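You operate a simulated robot arm through the tools that you are given. There is no shell and no other tool. Be economical: measure what you need, move in short steps, check, and stop when the job is done.

Carry out the task below with a simulated robot arm. There is one attempt and no reset: what you move stays moved.

JOB
Take both caps off the round sockets and put them in the CAPS tray.

Only the result counts: the job must be done as asked and must still hold three seconds after the hand-in. Knocking over, shifting, dropping, spilling or breaking anything else fails it. Lids that push on must go on centred and level and be pressed home; caps that screw on are set level and turned clockwise until they are tight.

ROBOT AND FRAMES
A 6-joint arm with a two-finger parallel gripper, fixed in place. Base frame: the origin is at the foot of the arm, x ahead of it, y to its left, z up. Units: m, rad, N and s.
Its first joint turns from -2.897 to 2.897 rad. Payload 4.1 kg.
Tool frame: the origin (TCP) lies between the finger pads and is the grasp point; the fingertips stand 0.023 m ahead of it; z points along the fingers, y is the line along which they close. Largest opening 0.094 m; finger width 0.038, thickness 0.01; the body of the gripper, 0.054 by 0.096 m, starts 0.039 m behind the TCP.
Orientation is that of the tool frame in the base frame, as a unit quaternion [w, x, y, z]. With the fingers straight down and closing along the base's y, the tool's x points along the base's -x, its y along +y and its z along -z.

CONTROLS
- The arm moves only by the tool move_arm. Its argument "motion" is a list of rows, each a list of 2 entries, a list of its own where there are three numbers: the shift along the tool's x, y, z in m, then the turn, a rotation vector about the tool's x, y, z in rad. In form: [[[tx, ty, tz], [ax, ay, az]], ...]. A call has 1 to 12 rows; each row is the pose to reach, as a shift and turn from the pose commanded when the call began, along the tool's axes at that moment. "jaw" is the finger opening in m, from 0 to 0.094, set as the call begins (left out, the last holds). A row lasts 0.2 s, in which the tool goes at most 0.05 m and 0.15 rad; a call with a longer step from one row to the next is refused whole, and so is a gripper value outside its range. A pose out of reach is approached as far as the arm can. The call stops where the force on the tool passes 40 N (or 10 N more than at its start, if that is more) or the arm is blocked; 0.2 s more then pass. The fingers move at their own pace (about 0.045 m/s each) and stop on an object; they squeeze with about 39 N. The grip force told is the motor's: it shows also when the fingers shut on nothing. Time passes only in rows, and 0.2 s behind the last, so rows that repeat a pose let the fingers close. The reply holds the time, the measured pose of the TCP, the force on the tool along the base axes, the opening and the grip force, in the units named above and with some noise, and new pictures: "pictures" is both (left out), scene, wrist or none.
- Cameras (640 x 400 px; columns grow to the right, rows downward): "scene" is fixed at [0.3985, 0.5009, 1.5073]; the picture's right is [-0.74, 0.68, 0.00], its down [0.63, 0.69, -0.36] and it looks along [-0.24, -0.26, -0.93] (base axes); focal length 285 px, centre (320, 200). "wrist" rides on the gripper at [-0.039, 0, -0.044] in the tool frame; the picture's right is [0.00, -1.00, 0.00], its down [0.97, 0.00, -0.24] and it looks along [0.24, 0.00, 0.97] (tool axes); focal length 218 px, centre (320, 200). There is no depth. A picture from a camera that has moved, and an enlarged one, comes with that camera's place and axes in the base frame and with its lens.
- slide_trunk(by): slides the trunk up (or, below 0, down) by that many m; the arm rides with it, the base frame stays. It gives what a move gives, with no picture.
- inspect(camera, box): a new picture of the part [left, top, right, bottom] of that camera's present view, enlarged. The clock stands still meanwhile.
- job_done(): hands the job in; it is judged then, once.

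Work in short steps. Places have to be worked out from the pictures, the camera data and where the tool is seen: move nearer, look again, correct. Check each grasp and each placing, and mend what went wrong. You have 120 turns and 150 pictures in all, those below and enlarged ones among them. Open the gripper and draw the arm clear of the work before you hand the job in, unless the task says otherwise; then end with one line.

The tools are called after ">>>" as name(argument=value, ...) on one line, values as JSON. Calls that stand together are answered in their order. move_arm: Moves the arm, as the interface text tells. Its arguments: {"type":"object","properties":{"motion":{"type":"array"},"jaw":{"type":"number"},"pictures":{"type":"string","enum":["both","scene","wrist","none"]}},"required":["motion"]} The other tools are called the same way: slide_trunk (by) slides the trunk up or down; inspect (camera, box) takes an enlarged picture of a part of a camera's view; job_done () hands the job in.

At the start:

```text
time: 0.0
ee_pos: [0.2295, 0.3646, 1.212]
ee_rot: [0.0, 0.0, 1.0, 0.0]
ft_force: [-0.4, -0.1, 0.0]
finger_gap: 0.0937
finger_force: 0.2
trunk travel left (down, up): [-0.45, 0.14]
```

scene: 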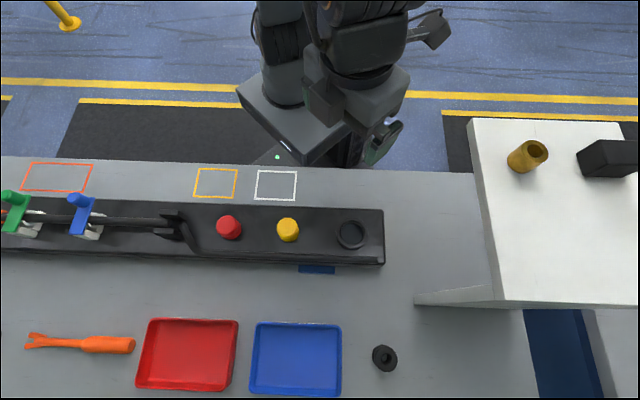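
wrist: 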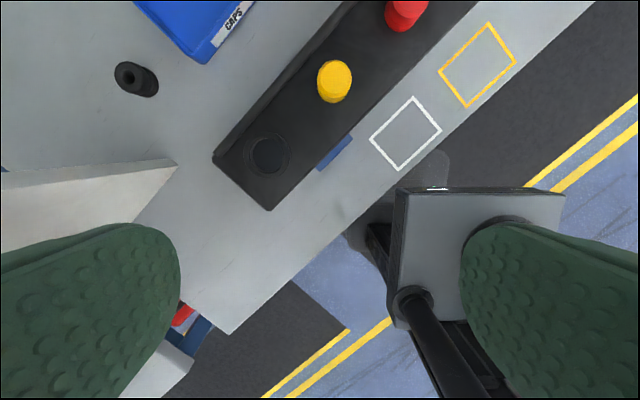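

Checking the socket strip and tray labels before moving.

>>> inspect(camera="scene", box=[160, 190, 400, 340])

>>> inspect(camera="scene", box=[120, 300, 420, 400])

>>> inspect(camera="wrist", box=[200, 0, 450, 210])

```text
2.67 times, centred on (280, 265) of scene
camera zoom: at [0.3985, 0.5009, 1.5073], right [-0.74, 0.68, 0.0], down [0.63, 0.69, -0.36], along [-0.24, -0.26, -0.93], focal length 760 px, centre (427, 27)
```

zoom: 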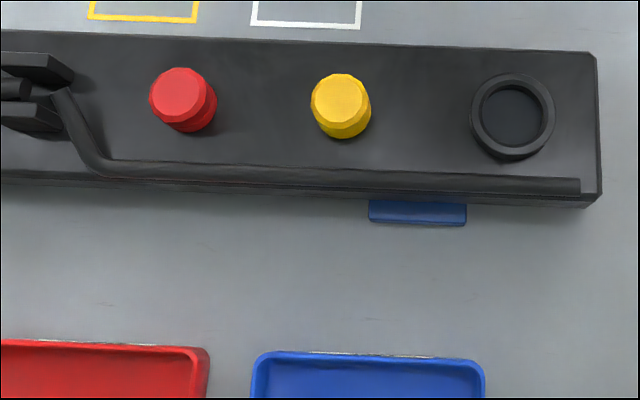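

```text
2.13 times, centred on (270, 350) of scene
camera zoom: at [0.3985, 0.5009, 1.5073], right [-0.74, 0.68, 0.0], down [0.63, 0.69, -0.36], along [-0.24, -0.26, -0.93], focal length 608 px, centre (427, -120)
```

zoom: 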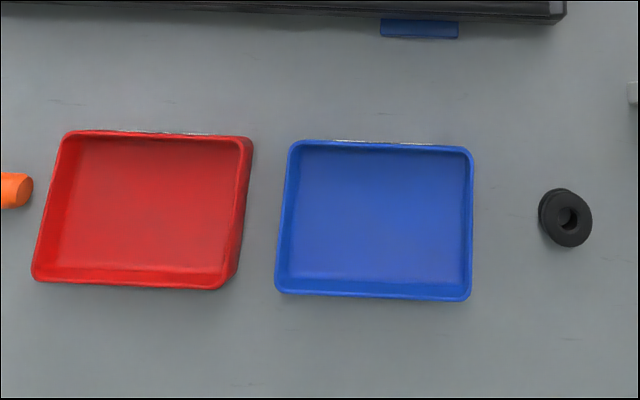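

```text
1.90 times, centred on (325, 105) of wrist
camera zoom: at [0.2683, 0.3643, 1.2555], right [0.0, -1.0, 0.0], down [-0.97, 0.0, 0.24], along [-0.24, 0.0, -0.97], focal length 416 px, centre (310, 381)
```

zoom: 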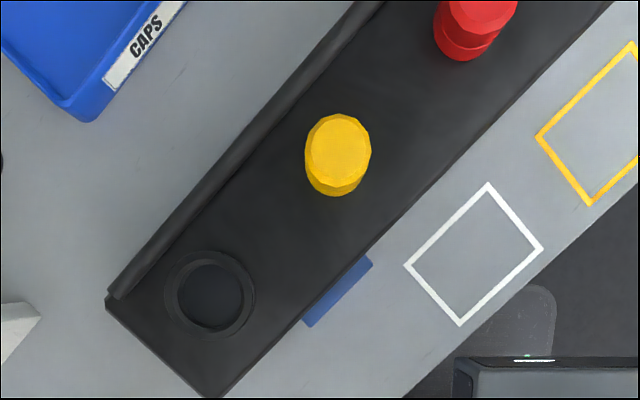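

The blue tray is labelled CAPS; yellow and red caps sit on the strip about 45° to the base axes, with yellow near (0.346, 0.348). I turn the tool to line up with the strip and move over yellow.

>>> move_arm(motion=[[[-0.02, -0.003, 0.01], [0, 0, -0.131]], [[-0.04, -0.006, 0.02], [0, 0, -0.262]], [[-0.06, -0.008, 0.03], [0, 0, -0.393]], [[-0.08, -0.011, 0.04], [0, 0, -0.524]], [[-0.1, -0.014, 0.06], [0, 0, -0.655]], [[-0.1165, -0.016, 0.08], [0, 0, -0.785]], [[-0.1165, -0.016, 0.08], [0, 0, -0.785]]])

```text
time: 1.6
ee_pos: [0.3447, 0.3503, 1.1324]
ee_rot: [0.0, -0.383, 0.924, -0.001]
ft_force: [0.4, 0.1, -0.1]
finger_gap: 0.0939
finger_force: 0.0
trunk travel left (down, up): [-0.45, 0.14]
camera wrist: at [0.3722, 0.3781, 1.1757], right [0.71, -0.71, 0.0], down [-0.69, -0.69, 0.24], along [-0.17, -0.17, -0.97], focal length 218 px, centre (320, 200)
```

scene: 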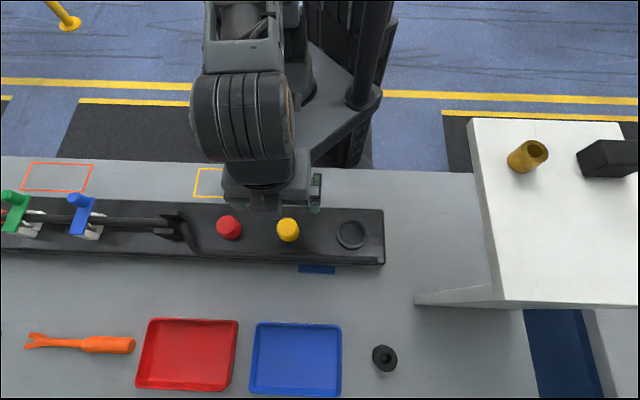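
wrist: 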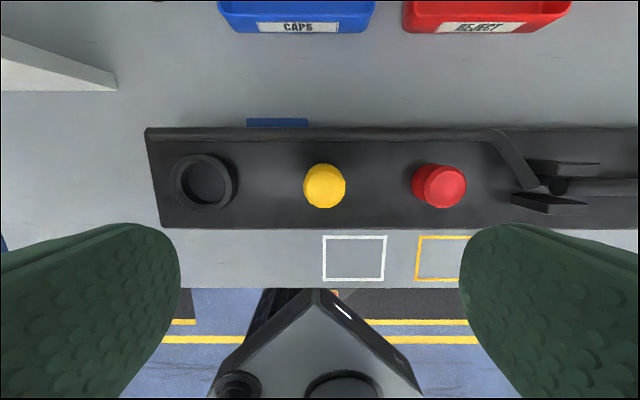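

Yellow is about 5 mm towards red from the tool axis; the strip lies square to the tool. I shift and descend to z≈1.03 for another look.

>>> move_arm(motion=[[[0, -0.005, 0.035], [0, 0, 0]], [[0, -0.005, 0.07], [0, 0, 0]], [[0, -0.005, 0.1], [0, 0, 0]], [[0, -0.005, 0.1], [0, 0, 0]]])

```text
time: 2.6
ee_pos: [0.3501, 0.3457, 1.0314]
ee_rot: [0.0, -0.382, 0.924, 0.0]
ft_force: [0.0, -0.3, -0.9]
finger_gap: 0.0942
finger_force: 0.1
trunk travel left (down, up): [-0.45, 0.14]
camera wrist: at [0.3766, 0.3733, 1.0746], right [0.71, -0.71, 0.0], down [-0.69, -0.69, 0.24], along [-0.17, -0.17, -0.97], focal length 218 px, centre (320, 200)
```

scene: 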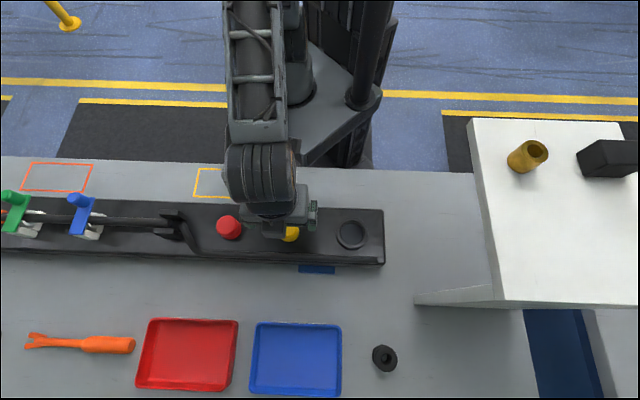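
wrist: 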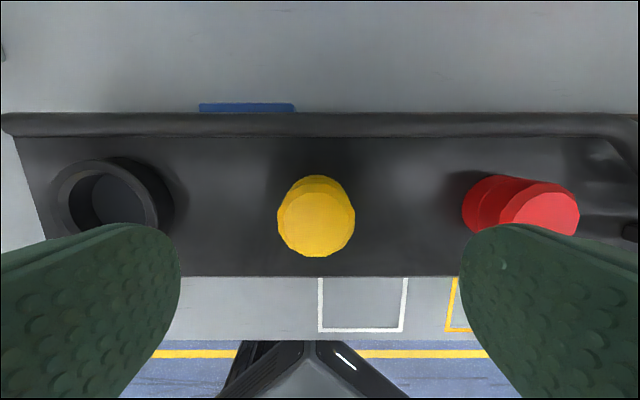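

Yellow top is about (0.348, 0.347, 0.960), ~43 mm across. I centre by 2 mm and descend so the tips are ~15 mm below the cap top, watching force.

>>> move_arm(motion=[[[0, 0.002, 0.02], [0, 0, 0]], [[0, 0.002, 0.04], [0, 0, 0]], [[0, 0.002, 0.055], [0, 0, 0]], [[0, 0.002, 0.065], [0, 0, 0]], [[0, 0.002, 0.065], [0, 0, 0]]])

```text
time: 3.8
ee_pos: [0.3477, 0.3463, 0.9648]
ee_rot: [0.001, -0.383, 0.924, 0.0]
ft_force: [0.4, 0.2, 0.1]
finger_gap: 0.094
finger_force: 0.0
trunk travel left (down, up): [-0.45, 0.14]
camera wrist: at [0.3753, 0.3737, 1.0092], right [0.71, -0.71, 0.0], down [-0.69, -0.69, 0.24], along [-0.17, -0.17, -0.97], focal length 218 px, centre (320, 200)
```

scene: 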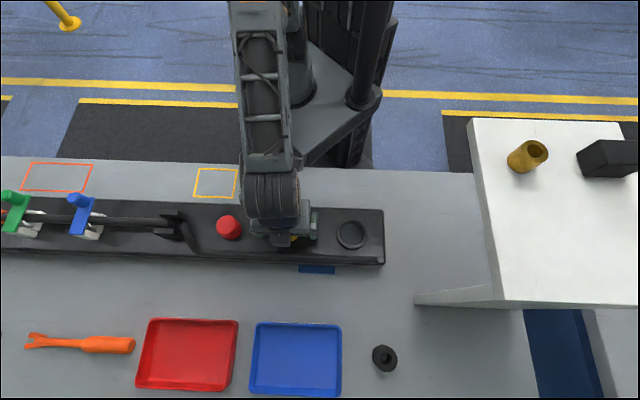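
wrist: 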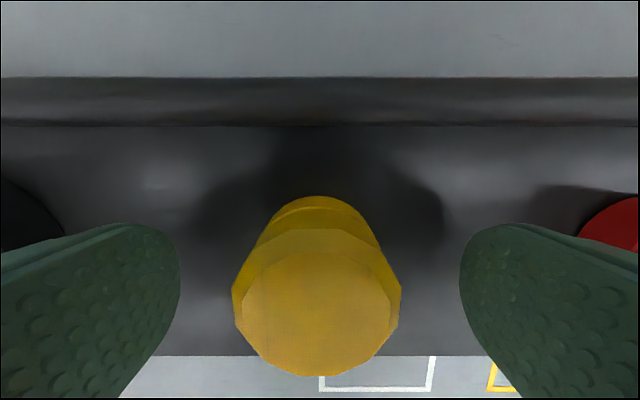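

The cap is centred between the fingers, tips about level with the lower part of its wide head. Closing.

>>> move_arm(motion=[[[0, 0, 0.003], [0, 0, 0]], [[0, 0, 0.003], [0, 0, 0]], [[0, 0, 0.003], [0, 0, 0]], [[0, 0, 0.003], [0, 0, 0]], [[0, 0, 0.003], [0, 0, 0]]], jaw=0.0, pictures="wrist")

```text
time: 5.0
ee_pos: [0.3467, 0.3463, 0.9615]
ee_rot: [0.0, -0.383, 0.924, 0.0]
ft_force: [1.6, -2.9, 0.3]
finger_gap: 0.0416
finger_force: 38.9
trunk travel left (down, up): [-0.45, 0.14]
camera wrist: at [0.3744, 0.374, 1.0064], right [0.71, -0.71, 0.0], down [-0.69, -0.69, 0.24], along [-0.17, -0.17, -0.97], focal length 218 px, centre (320, 200)
```

wrist: 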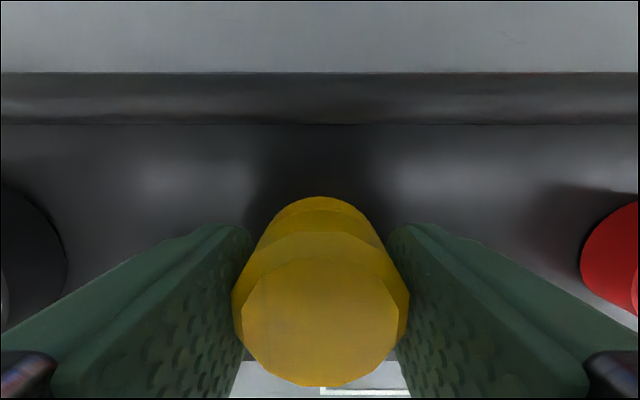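

Gripped at 41.6 mm. A tiny 2 mm lift will tell whether it lifts freely or is threaded.

>>> move_arm(motion=[[[0, 0, -0.001], [0, 0, 0]], [[0, 0, -0.002], [0, 0, 0]], [[0, 0, -0.002], [0, 0, 0]]], jaw=0.0, pictures="wrist")

```text
time: 5.8
ee_pos: [0.3461, 0.3455, 0.9639]
ee_rot: [-0.003, -0.383, 0.924, 0.0]
ft_force: [-2.5, 0.1, -26.3]
finger_gap: 0.0414
finger_force: 39.3
trunk travel left (down, up): [-0.45, 0.14]
camera wrist: at [0.3746, 0.3743, 1.0067], right [0.71, -0.71, 0.0], down [-0.68, -0.69, 0.25], along [-0.17, -0.17, -0.97], focal length 218 px, centre (320, 200)
```

wrist: 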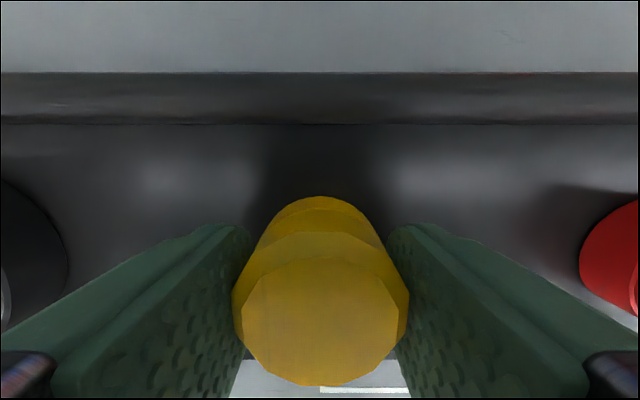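

It resists with ~26 N, so it is threaded or snug. I go back down 2 mm and turn it counterclockwise (negative about tool z).

>>> move_arm(motion=[[[0, 0, 0.002], [0, 0, 0]], [[0, 0, 0.002], [0, 0, -0.12]], [[0, 0, 0.002], [0, 0, -0.24]], [[0, 0, 0.002], [0, 0, -0.36]], [[0, 0, 0.002], [0, 0, -0.48]], [[0, 0, 0.002], [0, 0, -0.6]], [[0, 0, 0.002], [0, 0, -0.72]], [[0, 0, 0.002], [0, 0, -0.72]]], pictures="wrist")

```text
time: 7.6
ee_pos: [0.346, 0.3461, 0.9638]
ee_rot: [0.001, -0.685, 0.728, 0.0]
ft_force: [-5.7, -4.5, -6.0]
finger_gap: 0.0415
finger_force: 39.1
trunk travel left (down, up): [-0.45, 0.14]
camera wrist: at [0.3494, 0.3853, 1.0077], right [1.0, -0.06, 0.0], down [-0.06, -0.97, 0.24], along [-0.01, -0.24, -0.97], focal length 218 px, centre (320, 200)
```

wrist: 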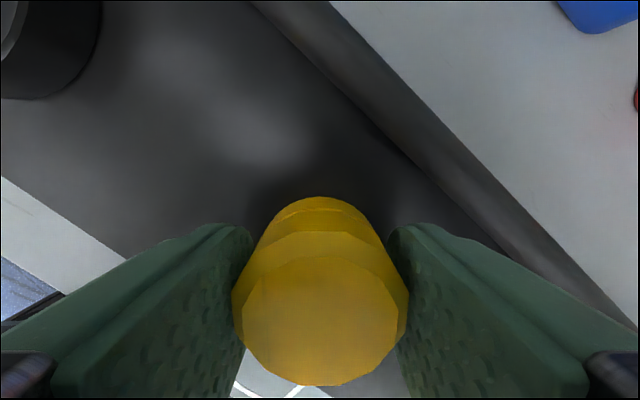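

The cap turned with the fingers. I retest with a small lift.

>>> move_arm(motion=[[[0, 0, -0.002], [0, 0, 0]], [[0, 0, -0.003], [0, 0, 0]], [[0, 0, -0.003], [0, 0, 0]]], pictures="wrist")

```text
time: 8.4
ee_pos: [0.3477, 0.3463, 0.9645]
ee_rot: [-0.002, -0.684, 0.73, 0.0]
ft_force: [-12.1, -2.3, -28.3]
finger_gap: 0.0414
finger_force: 39.5
trunk travel left (down, up): [-0.45, 0.14]
camera wrist: at [0.3497, 0.3856, 1.0079], right [1.0, -0.06, 0.0], down [-0.06, -0.97, 0.24], along [-0.02, -0.24, -0.97], focal length 218 px, centre (320, 200)
```

wrist: 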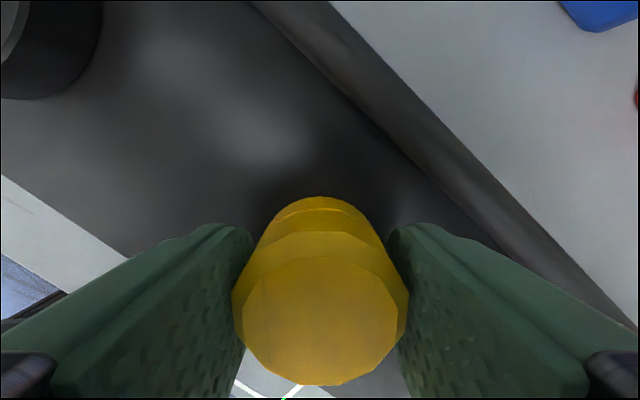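

Still held; I continue counterclockwise with a light upward bias.

>>> move_arm(motion=[[[0, 0, 0.002], [0, 0, -0.14]], [[0, 0, 0.002], [0, 0, -0.28]], [[0, 0, 0.002], [0, 0, -0.42]], [[0, 0, 0.002], [0, 0, -0.56]], [[0, 0, 0.002], [0, 0, -0.7]], [[0, 0, 0.002], [0, 0, -0.84]], [[0, 0, 0.002], [0, 0, -0.98]], [[0, 0, 0.002], [0, 0, -1.12]], [[0, 0, 0.002], [0, 0, -1.26]], [[0, 0, 0.002], [0, 0, -1.4]], [[0, 0, 0.002], [0, 0, -1.5]], [[0, 0, 0.002], [0, 0, -1.5]]], pictures="wrist")

```text
time: 11.0
ee_pos: [0.3478, 0.3463, 0.965]
ee_rot: [-0.001, 0.998, -0.067, 0.0]
ft_force: [0.0, 0.0, -0.7]
finger_gap: 0.0416
finger_force: 38.5
trunk travel left (down, up): [-0.45, 0.14]
camera wrist: at [0.3098, 0.3513, 1.0087], right [0.13, 0.99, 0.0], down [0.96, -0.13, 0.24], along [0.24, -0.03, -0.97], focal length 218 px, centre (320, 200)
```

wrist: 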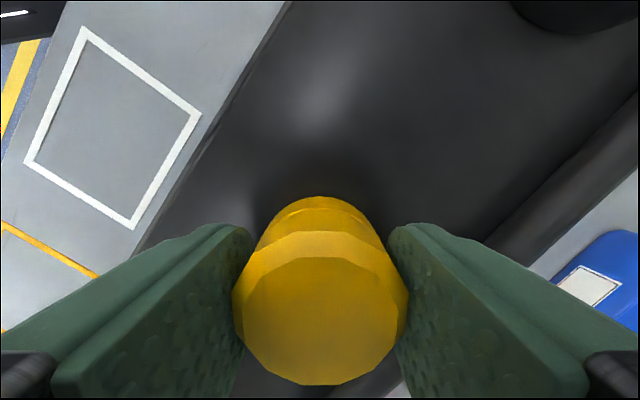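

Force has dropped to zero, so the cap may be off its thread. Lifting a few mm as a test.

>>> move_arm(motion=[[[0, 0, -0.002], [0, 0, 0]], [[0, 0, -0.004], [0, 0, 0]], [[0, 0, -0.004], [0, 0, 0]]], pictures="wrist")

```text
time: 11.8
ee_pos: [0.348, 0.347, 0.9686]
ee_rot: [0.001, 0.998, -0.068, -0.001]
ft_force: [0.4, -0.1, 0.0]
finger_gap: 0.0415
finger_force: 39.1
trunk travel left (down, up): [-0.45, 0.14]
camera wrist: at [0.3094, 0.3514, 1.0121], right [0.14, 0.99, 0.0], down [0.96, -0.13, 0.24], along [0.24, -0.03, -0.97], focal length 218 px, centre (320, 200)
```

wrist: 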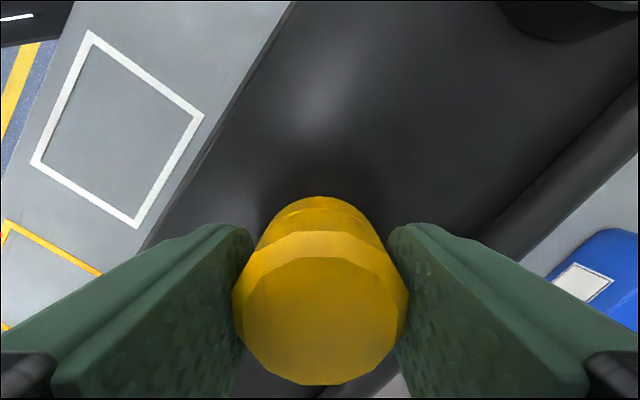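

It is free (no load, cap rising with the fingers). Lifting straight up 10 cm.

>>> move_arm(motion=[[[0, 0, -0.01], [0, 0, 0]], [[0, 0, -0.03], [0, 0, 0]], [[0, 0, -0.065], [0, 0, 0]], [[0, 0, -0.1], [0, 0, 0]], [[0, 0, -0.1], [0, 0, 0]]])

```text
time: 13.0
ee_pos: [0.3483, 0.3466, 1.0688]
ee_rot: [0.0, 0.998, -0.068, 0.0]
ft_force: [-0.4, -0.1, -0.4]
finger_gap: 0.0417
finger_force: 38.7
trunk travel left (down, up): [-0.45, 0.14]
camera wrist: at [0.3095, 0.3517, 1.1123], right [0.14, 0.99, 0.0], down [0.96, -0.13, 0.24], along [0.24, -0.03, -0.97], focal length 218 px, centre (320, 200)
```

scene: 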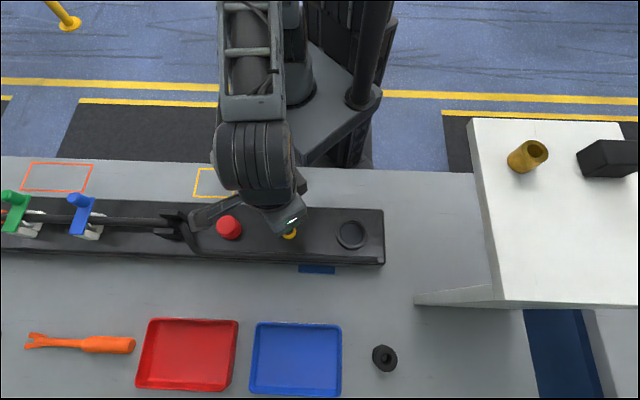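
wrist: 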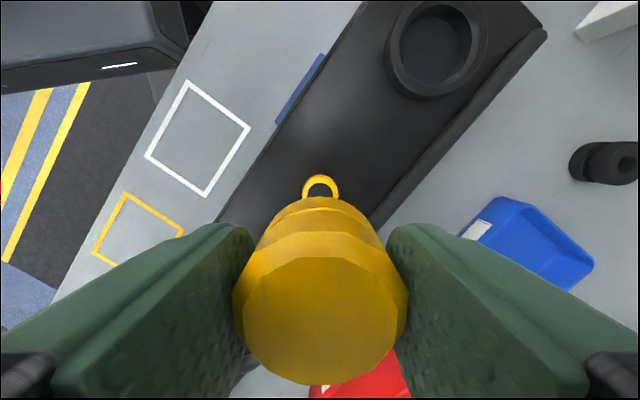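

Yellow cap is off and held; its bare socket shows below. I carry it at height towards the CAPS tray, turning so the fingers close along the tray's depth.

>>> move_arm(motion=[[[0.0, 0.0, -0.04], [0, 0, 0.13]], [[0.004, -0.024, -0.06], [0, 0, 0.26]], [[0.008, -0.048, -0.06], [0, 0, 0.39]], [[0.012, -0.072, -0.06], [0, 0, 0.52]], [[0.016, -0.096, -0.06], [0, 0, 0.65]], [[0.021, -0.12, -0.06], [0, 0, 0.65]], [[0.021, -0.12, -0.06], [0, 0, 0.65]]])

```text
time: 14.6
ee_pos: [0.3846, 0.4618, 1.1306]
ee_rot: [0.001, 0.923, -0.384, 0.0]
ft_force: [-0.1, -0.6, -0.3]
finger_gap: 0.0416
finger_force: 39.1
trunk travel left (down, up): [-0.45, 0.14]
camera wrist: at [0.3575, 0.4893, 1.1735], right [0.71, 0.71, 0.0], down [0.69, -0.69, 0.24], along [0.17, -0.17, -0.97], focal length 218 px, centre (320, 200)
```

scene: 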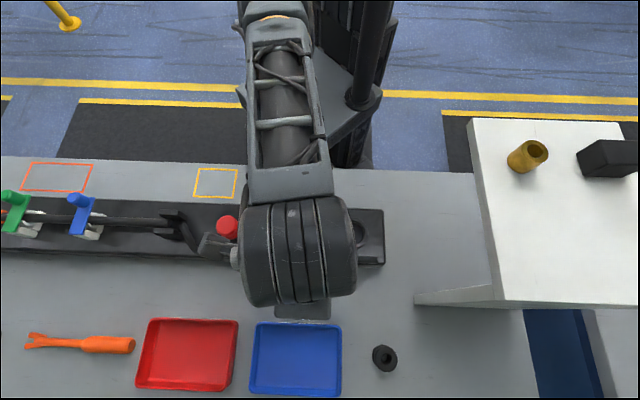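
wrist: 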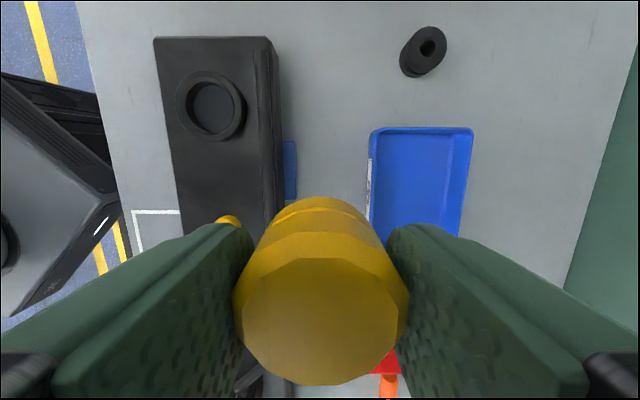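

Tray spans about radial 0.65–0.75 (along the 45° diagonal) and strip coordinate −0.11…+0.045. I go to radial 0.69, left half, still high, and see whether the arm reaches.

>>> move_arm(motion=[[[-0.003, -0.03, 0.02], [0, 0, 0]], [[-0.006, -0.06, 0.04], [0, 0, 0]], [[-0.01, -0.09, 0.06], [0, 0, 0]], [[-0.01, -0.09, 0.08], [0, 0, 0]], [[-0.01, -0.09, 0.08], [0, 0, 0]]])

```text
time: 15.8
ee_pos: [0.4213, 0.5068, 1.0435]
ee_rot: [0.0, 0.924, -0.382, 0.0]
ft_force: [0.0, 0.5, -0.6]
finger_gap: 0.0415
finger_force: 39.3
out of reach, approached as far as the arm can: row 2, 3, 4, 5
trunk travel left (down, up): [-0.45, 0.14]
camera wrist: at [0.3932, 0.5338, 1.0877], right [0.71, 0.71, 0.0], down [0.69, -0.69, 0.24], along [0.17, -0.17, -0.97], focal length 218 px, centre (320, 200)
```

scene: 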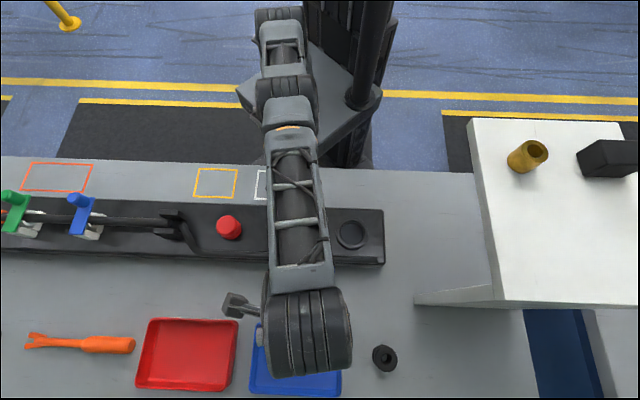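
wrist: 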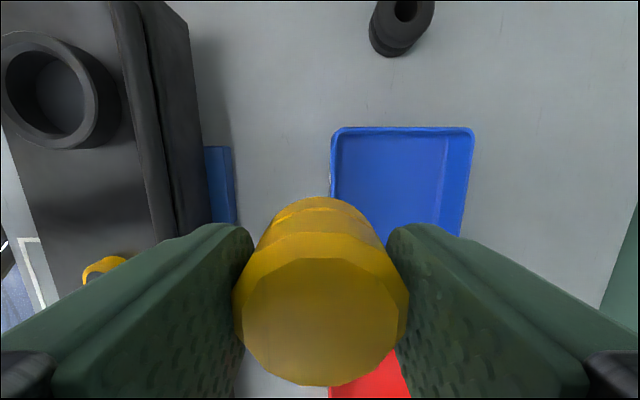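

The vertical tool tops out at r≈0.66, while the tray's middle is at ~0.70. I test whether raising the trunk extends the reach.

>>> slide_trunk(by=0.08)

>>> move_arm(motion=[[[0, -0.015, 0.02], [0, 0, 0]], [[0, -0.03, 0.04], [0, 0, 0]], [[0, -0.04, 0.06], [0, 0, 0]], [[0, -0.04, 0.08], [0, 0, 0]], [[0, -0.04, 0.08], [0, 0, 0]]], pictures="none")

```text
time: 17.0
ee_pos: [0.4202, 0.5059, 1.1231]
ee_rot: [0.0, 0.924, -0.383, -0.001]
ft_force: [0.1, 0.4, -0.2]
finger_gap: 0.0416
finger_force: 38.9
trunk travel left (down, up): [-0.53, 0.06]
```

```text
time: 18.2
ee_pos: [0.4335, 0.5186, 1.0442]
ee_rot: [0.0, 0.924, -0.382, 0.0]
ft_force: [-0.6, 0.3, -1.0]
finger_gap: 0.0416
finger_force: 38.9
out of reach, approached as far as the arm can: row 1, 2, 3, 4, 5
trunk travel left (down, up): [-0.53, 0.06]
```

Raising helped (radial 0.673). I use the remaining upward travel and try again, staying above the rim.

>>> slide_trunk(by=0.06)

>>> move_arm(motion=[[[0, -0.01, 0.03], [0, 0, 0]], [[0, -0.02, 0.06], [0, 0, 0]], [[0, -0.03, 0.08], [0, 0, 0]], [[0, -0.04, 0.095], [0, 0, 0]], [[0, -0.04, 0.095], [0, 0, 0]]])

```text
time: 19.2
ee_pos: [0.4342, 0.5193, 1.1037]
ee_rot: [0.0, 0.924, -0.382, 0.0]
ft_force: [0.7, 0.0, -0.3]
finger_gap: 0.0416
finger_force: 39.2
trunk travel left (down, up): [-0.59, 0.0]
```

```text
time: 20.4
ee_pos: [0.4448, 0.5249, 1.0082]
ee_rot: [0.0, 0.924, -0.383, 0.0]
ft_force: [-0.3, 0.0, -1.4]
finger_gap: 0.0416
finger_force: 38.7
out of reach, approached as far as the arm can: row 2, 3, 4, 5
trunk travel left (down, up): [-0.59, 0.0]
camera wrist: at [0.4176, 0.5519, 1.0517], right [0.71, 0.71, 0.0], down [0.69, -0.69, 0.24], along [0.17, -0.17, -0.97], focal length 218 px, centre (320, 200)
```

scene: 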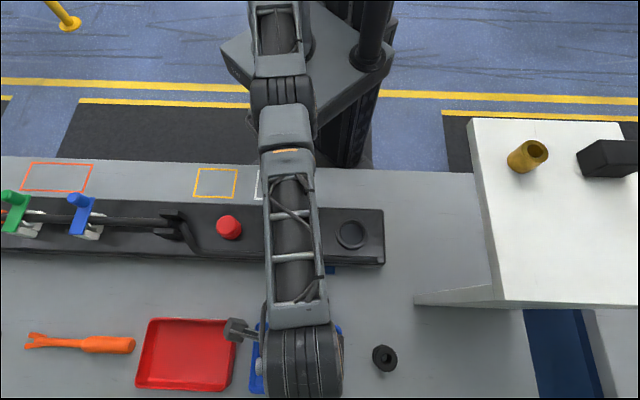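
wrist: 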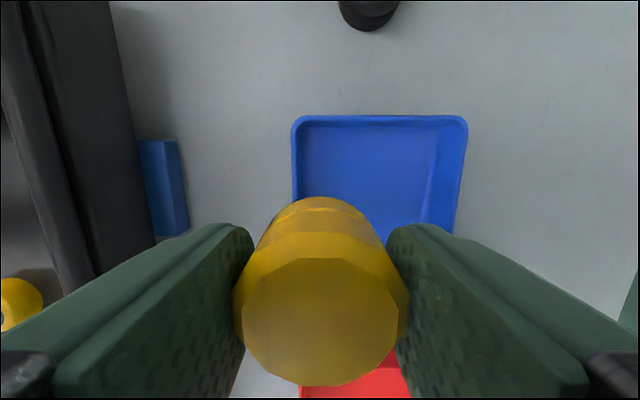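

Triangulating over several pictures, the tray rim is really at z≈0.876, radial 0.664–0.796, strip −0.12…+0.06 — further down than assumed. I turn +90° so the fingers close along the strip direction, keeping clear of the near wall.

>>> move_arm(motion=[[[0, 0, 0], [0, 0, 0.14]], [[0, 0, 0], [0, 0, 0.28]], [[0, 0, 0], [0, 0, 0.42]], [[0, 0, 0], [0, 0, 0.56]], [[0, 0, 0], [0, 0, 0.7]], [[0, 0, 0], [0, 0, 0.84]], [[0, 0, 0], [0, 0, 0.98]], [[0, 0, 0], [0, 0, 1.12]], [[0, 0, 0], [0, 0, 1.26]], [[0, 0, 0], [0, 0, 1.4]], [[0, 0, 0], [0, 0, 1.5]], [[0, 0, 0], [0, 0, 1.57]]])

```text
time: 23.0
ee_pos: [0.4445, 0.5239, 1.0082]
ee_rot: [0.0, -0.381, 0.925, 0.0]
ft_force: [0.2, -0.3, -0.5]
finger_gap: 0.0415
finger_force: 38.9
trunk travel left (down, up): [-0.59, 0.0]
camera wrist: at [0.4739, 0.5515, 1.0522], right [0.71, -0.71, 0.0], down [-0.69, -0.69, 0.24], along [-0.17, -0.17, -0.97], focal length 218 px, centre (320, 200)
```

scene: 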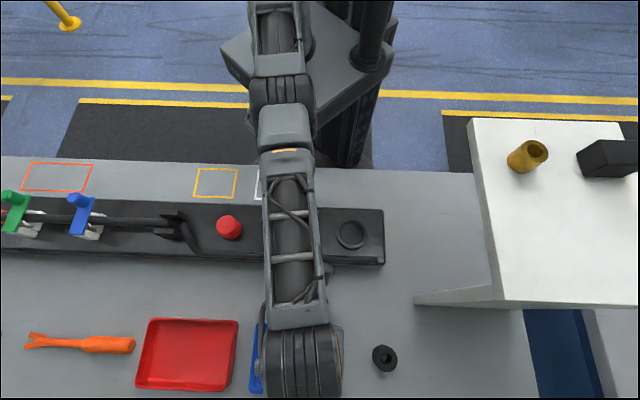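
wrist: 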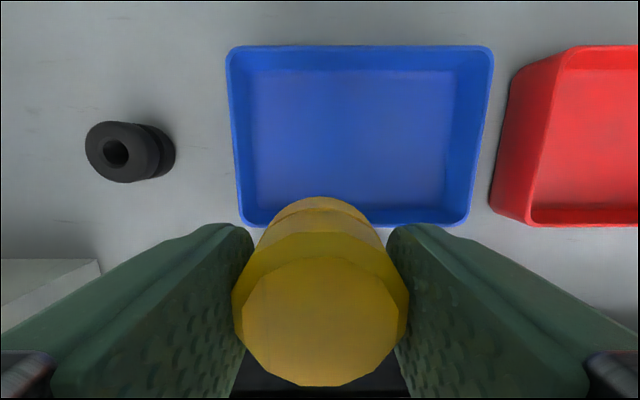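

Tray confirmed. I descend above the rim while pushing outward as far as reach allows.

>>> move_arm(motion=[[[-0.01, 0, 0.02], [0, 0, 0]], [[-0.02, 0, 0.04], [0, 0, 0]], [[-0.03, 0, 0.06], [0, 0, 0]], [[-0.03, 0, 0.075], [0, 0, 0]], [[-0.03, 0, 0.075], [0, 0, 0]]], pictures="wrist")

```text
time: 24.2
ee_pos: [0.451, 0.5224, 0.9336]
ee_rot: [0.0, -0.383, 0.924, 0.0]
ft_force: [-0.5, 0.6, 0.0]
finger_gap: 0.0416
finger_force: 39.0
out of reach, approached as far as the arm can: row 1, 2, 3, 4, 5
trunk travel left (down, up): [-0.59, 0.0]
camera wrist: at [0.4775, 0.5497, 0.9777], right [0.71, -0.71, 0.0], down [-0.69, -0.69, 0.24], along [-0.17, -0.17, -0.97], focal length 218 px, centre (320, 200)
```

wrist: 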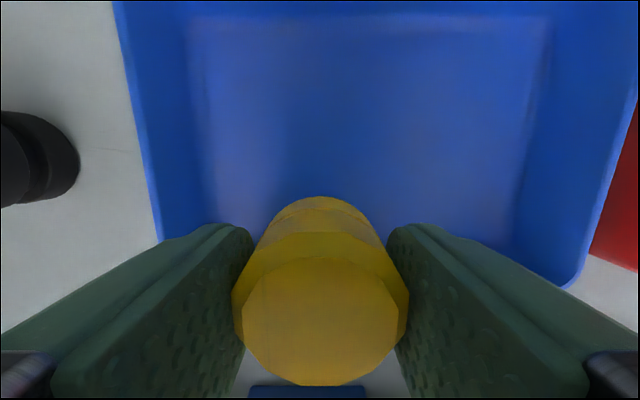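

Reach saturates at radial 0.688, too close to the near wall. Tilting the fingers ~15° outward gains reach; I rise slightly, tilt and extend.

>>> move_arm(motion=[[[0, 0, -0.03], [0, 0, 0]], [[-0.005, 0.005, -0.03], [0, -0.09, 0]], [[-0.015, 0.01, -0.03], [0, -0.18, 0]], [[-0.03, 0.01, -0.03], [0, -0.26, 0]], [[-0.03, 0.01, -0.03], [0, -0.26, 0]], [[-0.03, 0.01, -0.03], [0, -0.26, 0]]])

```text
time: 25.6
ee_pos: [0.4626, 0.5481, 0.9641]
ee_rot: [0.12, -0.379, 0.916, 0.05]
ft_force: [-0.2, -0.6, 0.1]
finger_gap: 0.0417
finger_force: 39.0
out of reach, approached as far as the arm can: row 2, 3, 4
trunk travel left (down, up): [-0.59, 0.0]
camera wrist: at [0.4822, 0.5673, 1.0161], right [0.71, -0.71, 0.0], down [-0.71, -0.71, -0.02], along [0.01, 0.01, -1.0], focal length 218 px, centre (320, 200)
```

scene: 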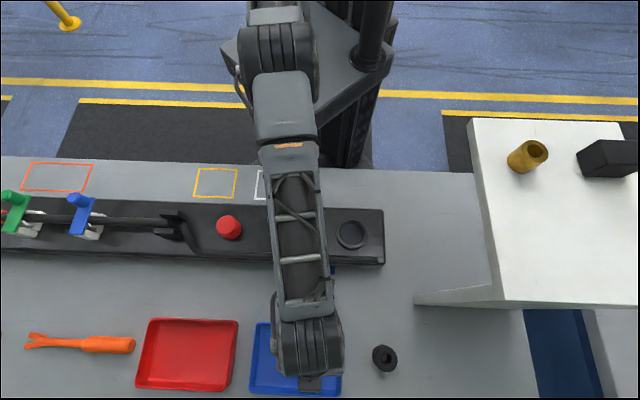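
wrist: 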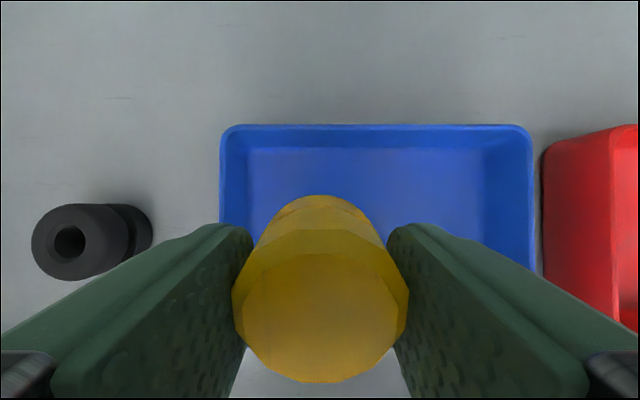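

Now radial 0.715, well inside the tray. Descending vertically toward the floor in stages.

>>> move_arm(motion=[[[0.0051, 0, 0.0193], [0, 0, 0]], [[0.0095, 0, 0.0357], [0, 0, 0]], [[0.0123, 0, 0.0464], [0, 0, 0]], [[0.0123, 0, 0.0464], [0, 0, 0]]], pictures="wrist")

```text
time: 26.6
ee_pos: [0.4635, 0.5491, 0.9178]
ee_rot: [0.12, -0.379, 0.916, 0.051]
ft_force: [0.2, 0.5, 0.1]
finger_gap: 0.0414
finger_force: 38.8
trunk travel left (down, up): [-0.59, 0.0]
camera wrist: at [0.4832, 0.5679, 0.9689], right [0.71, -0.71, 0.0], down [-0.71, -0.71, -0.02], along [0.01, 0.01, -1.0], focal length 218 px, centre (320, 200)
```

wrist: 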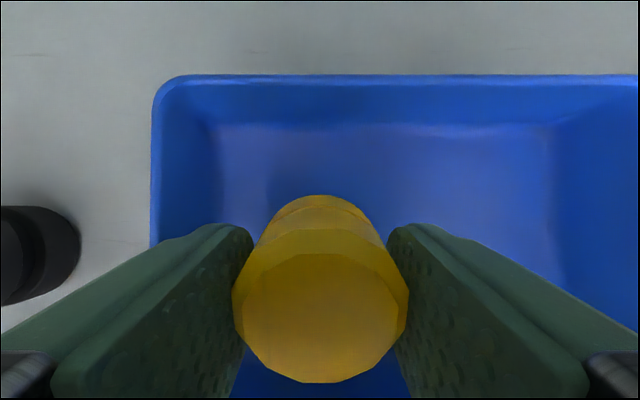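

Rim is at about z=0.898 and floor ~0.877, so contact is close. Small steps down to touch.

>>> move_arm(motion=[[[0.0005, 0, 0.0019], [0, 0, 0]], [[0.001, 0, 0.0038], [0, 0, 0]], [[0.001, 0, 0.0038], [0, 0, 0]]], pictures="none")

```text
time: 27.4
ee_pos: [0.4624, 0.5491, 0.9135]
ee_rot: [0.12, -0.38, 0.916, 0.05]
ft_force: [-0.1, -0.3, 0.0]
finger_gap: 0.0416
finger_force: 38.7
trunk travel left (down, up): [-0.59, 0.0]
```

No contact yet; continuing down slowly.

>>> move_arm(motion=[[[0.0005, 0, 0.0019], [0, 0, 0]], [[0.001, 0, 0.0038], [0, 0, 0]], [[0.0015, 0, 0.0058], [0, 0, 0]], [[0.0015, 0, 0.0058], [0, 0, 0]]], pictures="none")

```text
time: 28.4
ee_pos: [0.4632, 0.5501, 0.9077]
ee_rot: [0.12, -0.379, 0.916, 0.05]
ft_force: [-0.2, -0.8, -0.7]
finger_gap: 0.0417
finger_force: 39.0
trunk travel left (down, up): [-0.59, 0.0]
```

>>> move_arm(motion=[[[0.0005, 0, 0.0019], [0, 0, 0]], [[0.001, 0, 0.0038], [0, 0, 0]], [[0.0015, 0, 0.0058], [0, 0, 0]], [[0.0015, 0, 0.0058], [0, 0, 0]]], pictures="wrist")

```text
time: 29.4
ee_pos: [0.4631, 0.5502, 0.9011]
ee_rot: [0.121, -0.379, 0.916, 0.05]
ft_force: [1.6, 1.4, 4.9]
finger_gap: 0.0415
finger_force: 39.1
trunk travel left (down, up): [-0.59, 0.0]
camera wrist: at [0.4822, 0.5687, 0.954], right [0.71, -0.71, 0.0], down [-0.71, -0.71, -0.02], along [0.01, 0.01, -1.0], focal length 218 px, centre (320, 200)
```

wrist: 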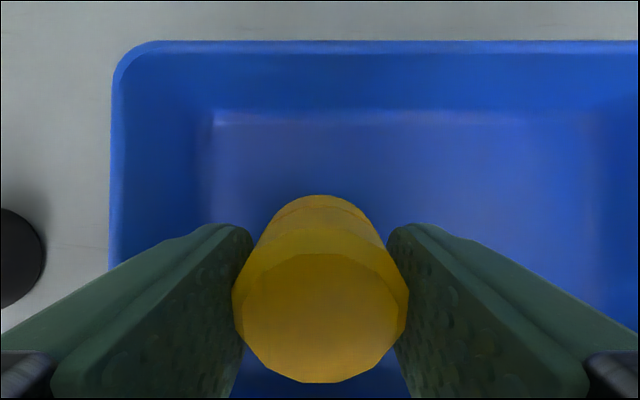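

Contact at ~5 N. I open slightly and let the cap settle.

>>> move_arm(motion=[[[0, 0, -0.001], [0, 0, 0]], [[0, 0, -0.001], [0, 0, 0]], [[0, 0, -0.001], [0, 0, 0]]], jaw=0.056, pictures="wrist")

```text
time: 30.2
ee_pos: [0.4634, 0.5493, 0.9018]
ee_rot: [0.12, -0.379, 0.916, 0.05]
ft_force: [0.0, 0.3, -0.4]
finger_gap: 0.0561
finger_force: 0.1
trunk travel left (down, up): [-0.59, 0.0]
camera wrist: at [0.4828, 0.5682, 0.9542], right [0.71, -0.71, 0.0], down [-0.71, -0.71, -0.02], along [0.01, 0.01, -1.0], focal length 218 px, centre (320, 200)
```

wrist: 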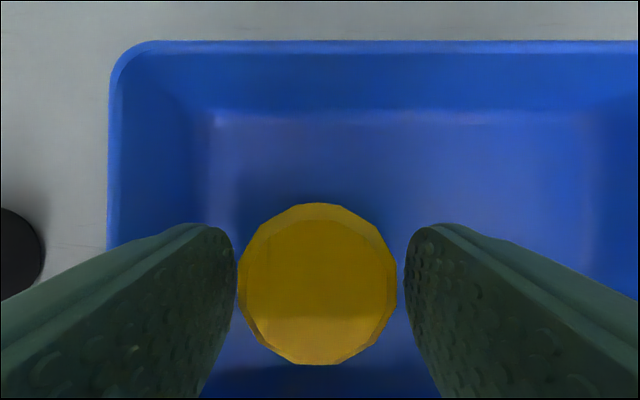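

The cap sits flat in the tray. I withdraw along the tool axis.

>>> move_arm(motion=[[[0, 0, -0.02], [0, 0, 0]], [[0, 0, -0.05], [0, 0, 0]], [[0, 0, -0.09], [0, 0, 0]], [[0, 0, -0.13], [0, 0.08, 0]], [[0, 0, -0.16], [0, 0.17, 0]], [[0, 0, -0.18], [0, 0.26, 0]], [[0, 0, -0.18], [0, 0.26, 0]]], jaw=0.094)

```text
time: 31.8
ee_pos: [0.4309, 0.5172, 1.0764]
ee_rot: [-0.001, -0.383, 0.924, -0.001]
ft_force: [-0.3, 0.8, 0.8]
finger_gap: 0.094
finger_force: 0.0
trunk travel left (down, up): [-0.59, 0.0]
camera wrist: at [0.4595, 0.545, 1.1195], right [0.71, -0.71, 0.0], down [-0.69, -0.69, 0.24], along [-0.17, -0.17, -0.97], focal length 218 px, centre (320, 200)
```

scene: 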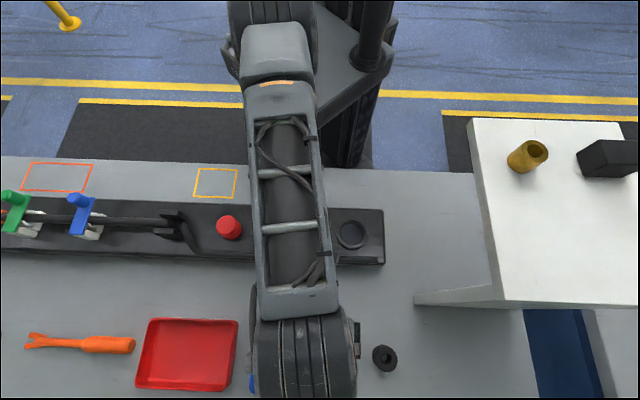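
wrist: 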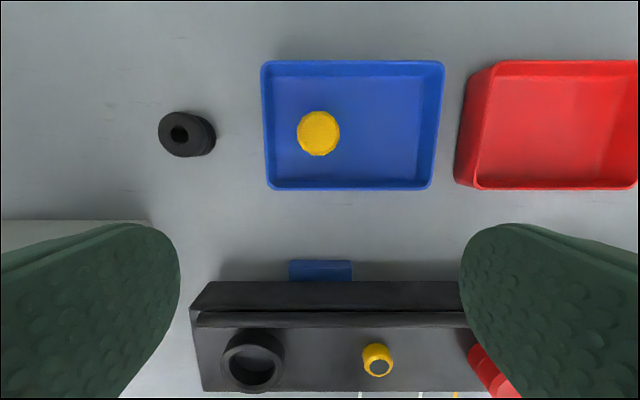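

Yellow is safely in the tray. Red is near strip 0.113, radial 0.493, with a taller top (~0.975); I move over it.

>>> move_arm(motion=[[[0.03, -0.03, 0], [0, 0, 0]], [[0.06, -0.06, 0], [0, 0, 0]], [[0.09, -0.09, 0], [0, 0, 0]], [[0.12, -0.12, 0], [0, 0, 0]], [[0.15, -0.15, 0], [0, 0, 0]], [[0.177, -0.174, 0], [0, 0, 0]], [[0.177, -0.174, 0], [0, 0, 0]]])

```text
time: 33.4
ee_pos: [0.4292, 0.2639, 1.078]
ee_rot: [0.0, -0.383, 0.924, -0.001]
ft_force: [0.7, 0.2, 0.3]
finger_gap: 0.094
finger_force: 0.1
trunk travel left (down, up): [-0.59, 0.0]
camera wrist: at [0.456, 0.291, 1.1211], right [0.71, -0.71, 0.0], down [-0.69, -0.69, 0.24], along [-0.17, -0.17, -0.97], focal length 218 px, centre (320, 200)
```

scene: 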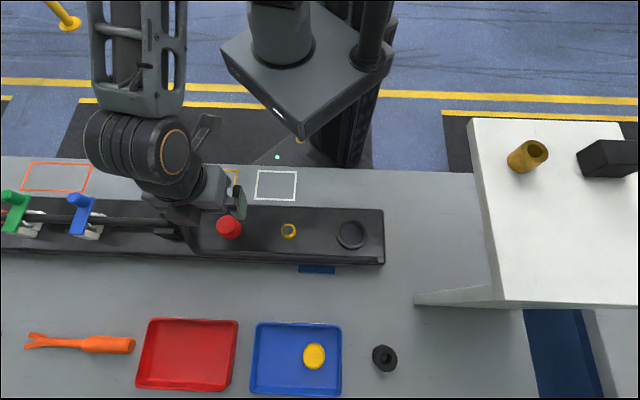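
wrist: 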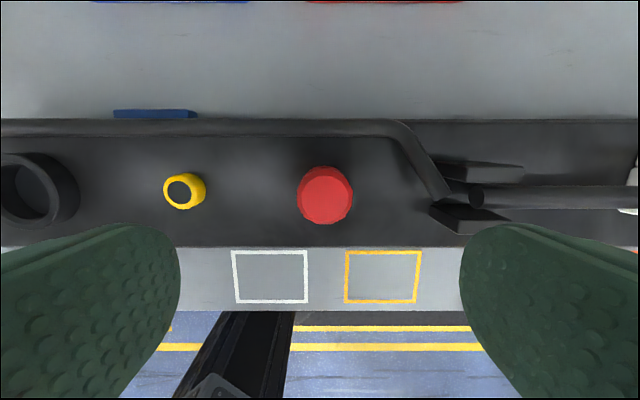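

Red is nearly centred; I correct 4 mm and descend to z≈1.0 to look.

>>> move_arm(motion=[[[-0.0025, -0.004, 0.03], [0, 0, 0]], [[-0.0025, -0.004, 0.06], [0, 0, 0]], [[-0.0025, -0.004, 0.08], [0, 0, 0]], [[-0.0025, -0.004, 0.08], [0, 0, 0]]], pictures="wrist")

```text
time: 34.4
ee_pos: [0.4323, 0.2656, 0.9952]
ee_rot: [0.0, -0.382, 0.924, 0.0]
ft_force: [0.1, -0.1, -0.3]
finger_gap: 0.0941
finger_force: 0.1
trunk travel left (down, up): [-0.59, 0.0]
camera wrist: at [0.4601, 0.2928, 1.0382], right [0.71, -0.71, 0.0], down [-0.69, -0.69, 0.24], along [-0.17, -0.17, -0.97], focal length 218 px, centre (320, 200)
```

wrist: 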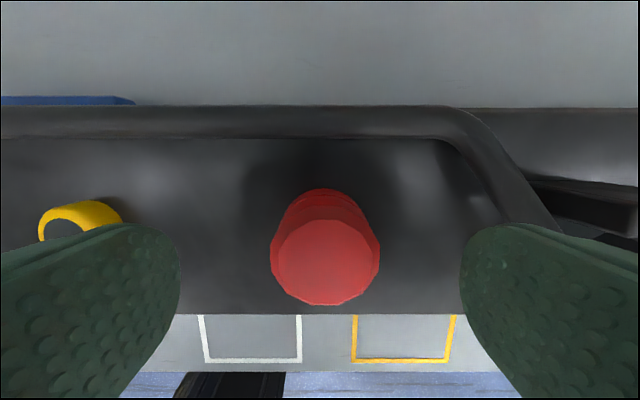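

Red's top is at z≈0.961, same size as yellow. Descending to the same grasp height with small corrections.

>>> move_arm(motion=[[[0.002, -0.002, 0.012], [0, 0, 0]], [[0.002, -0.002, 0.024], [0, 0, 0]], [[0.002, -0.002, 0.033], [0, 0, 0]], [[0.002, -0.002, 0.033], [0, 0, 0]]], pictures="wrist")

```text
time: 35.4
ee_pos: [0.4325, 0.263, 0.963]
ee_rot: [0.0, -0.383, 0.924, 0.001]
ft_force: [-0.3, -0.4, 0.4]
finger_gap: 0.0942
finger_force: 0.0
trunk travel left (down, up): [-0.59, 0.0]
camera wrist: at [0.4606, 0.2909, 1.0064], right [0.71, -0.71, 0.0], down [-0.69, -0.69, 0.24], along [-0.17, -0.17, -0.97], focal length 218 px, centre (320, 200)
```

wrist: 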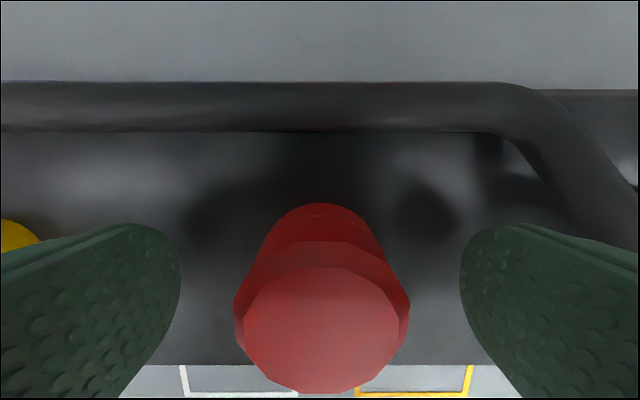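

Well centred (2 mm toward base in depth). Correcting and closing.

>>> move_arm(motion=[[[0.002, 0, 0.001], [0, 0, 0]], [[0.002, 0, 0.001], [0, 0, 0]], [[0.002, 0, 0.001], [0, 0, 0]], [[0.002, 0, 0.001], [0, 0, 0]], [[0.002, 0, 0.001], [0, 0, 0]]], jaw=0.0, pictures="wrist")

```text
time: 36.6
ee_pos: [0.4316, 0.2623, 0.9627]
ee_rot: [0.0, -0.382, 0.924, 0.001]
ft_force: [-0.1, -0.4, -0.6]
finger_gap: 0.0415
finger_force: 39.1
trunk travel left (down, up): [-0.59, 0.0]
camera wrist: at [0.4598, 0.2897, 1.0062], right [0.71, -0.71, 0.0], down [-0.69, -0.69, 0.24], along [-0.17, -0.17, -0.97], focal length 218 px, centre (320, 200)
```

wrist: 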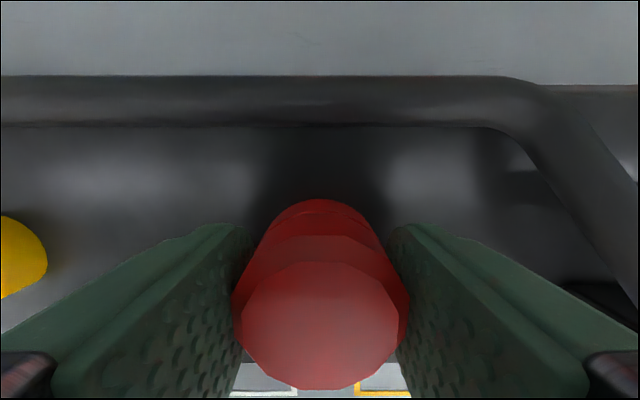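

Gripped. Now unscrewing counterclockwise as with yellow.

>>> move_arm(motion=[[[0, 0, -0.0005], [0, 0, -0.14]], [[0, 0, -0.0005], [0, 0, -0.28]], [[0, 0, -0.0005], [0, 0, -0.42]], [[0, 0, -0.001], [0, 0, -0.56]], [[0, 0, -0.001], [0, 0, -0.7]], [[0, 0, -0.001], [0, 0, -0.84]], [[0, 0, -0.001], [0, 0, -0.98]], [[0, 0, -0.001], [0, 0, -1.12]], [[0, 0, -0.001], [0, 0, -1.26]], [[0, 0, -0.001], [0, 0, -1.4]], [[0, 0, -0.001], [0, 0, -1.5]], [[0, 0, -0.001], [0, 0, -1.5]]], pictures="wrist")

>>> move_arm(motion=[[[0, 0, 0], [0, 0, -0.14]], [[0, 0, 0], [0, 0, -0.28]], [[0, 0, 0], [0, 0, -0.42]], [[0, 0, 0], [0, 0, -0.56]], [[0, 0, 0], [0, 0, -0.7]], [[0, 0, 0], [0, 0, -0.75]], [[0, 0, -0.001], [0, 0, -0.75]], [[0, 0, -0.002], [0, 0, -0.75]], [[0, 0, -0.002], [0, 0, -0.75]]], pictures="wrist")

```text
time: 39.2
ee_pos: [0.431, 0.2641, 0.9635]
ee_rot: [0.0, 0.91, -0.415, 0.0]
ft_force: [-8.5, -0.2, 6.2]
finger_gap: 0.0414
finger_force: 39.2
trunk travel left (down, up): [-0.59, 0.0]
camera wrist: at [0.4051, 0.2926, 1.0071], right [0.75, 0.66, 0.0], down [0.64, -0.73, 0.24], along [0.16, -0.18, -0.97], focal length 218 px, centre (320, 200)
```

wrist: 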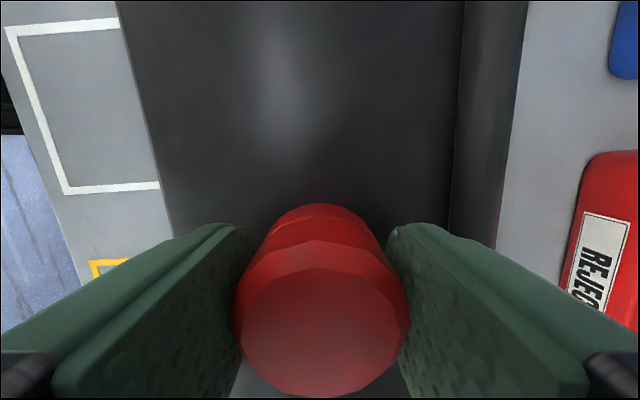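

```text
time: 41.2
ee_pos: [0.4332, 0.2623, 0.9659]
ee_rot: [-0.001, 0.999, -0.053, 0.001]
ft_force: [0.7, -0.2, -1.5]
finger_gap: 0.0416
finger_force: 38.8
trunk travel left (down, up): [-0.59, 0.0]
camera wrist: at [0.3942, 0.2671, 1.0096], right [0.1, 0.99, 0.0], down [0.96, -0.1, 0.24], along [0.24, -0.02, -0.97], focal length 218 px, centre (320, 200)
```

wrist: 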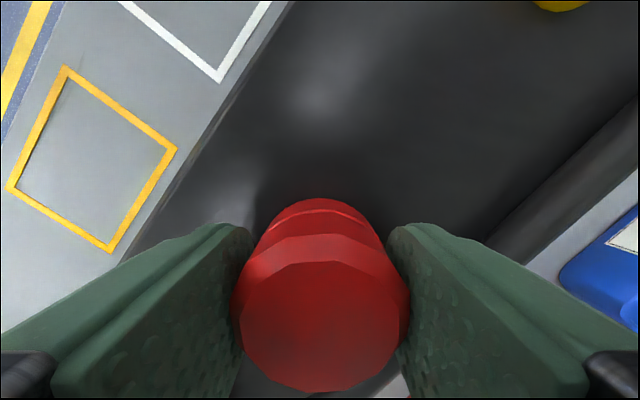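

Force is near zero, so it appears free; lifting a few mm first.

>>> move_arm(motion=[[[0, 0, -0.002], [0, 0, 0]], [[0, 0, -0.004], [0, 0, 0]], [[0, 0, -0.004], [0, 0, 0]]], pictures="none")

```text
time: 42.0
ee_pos: [0.4316, 0.2625, 0.97]
ee_rot: [0.0, 0.999, -0.054, -0.001]
ft_force: [0.1, -0.6, -1.2]
finger_gap: 0.0415
finger_force: 38.9
trunk travel left (down, up): [-0.59, 0.0]
```

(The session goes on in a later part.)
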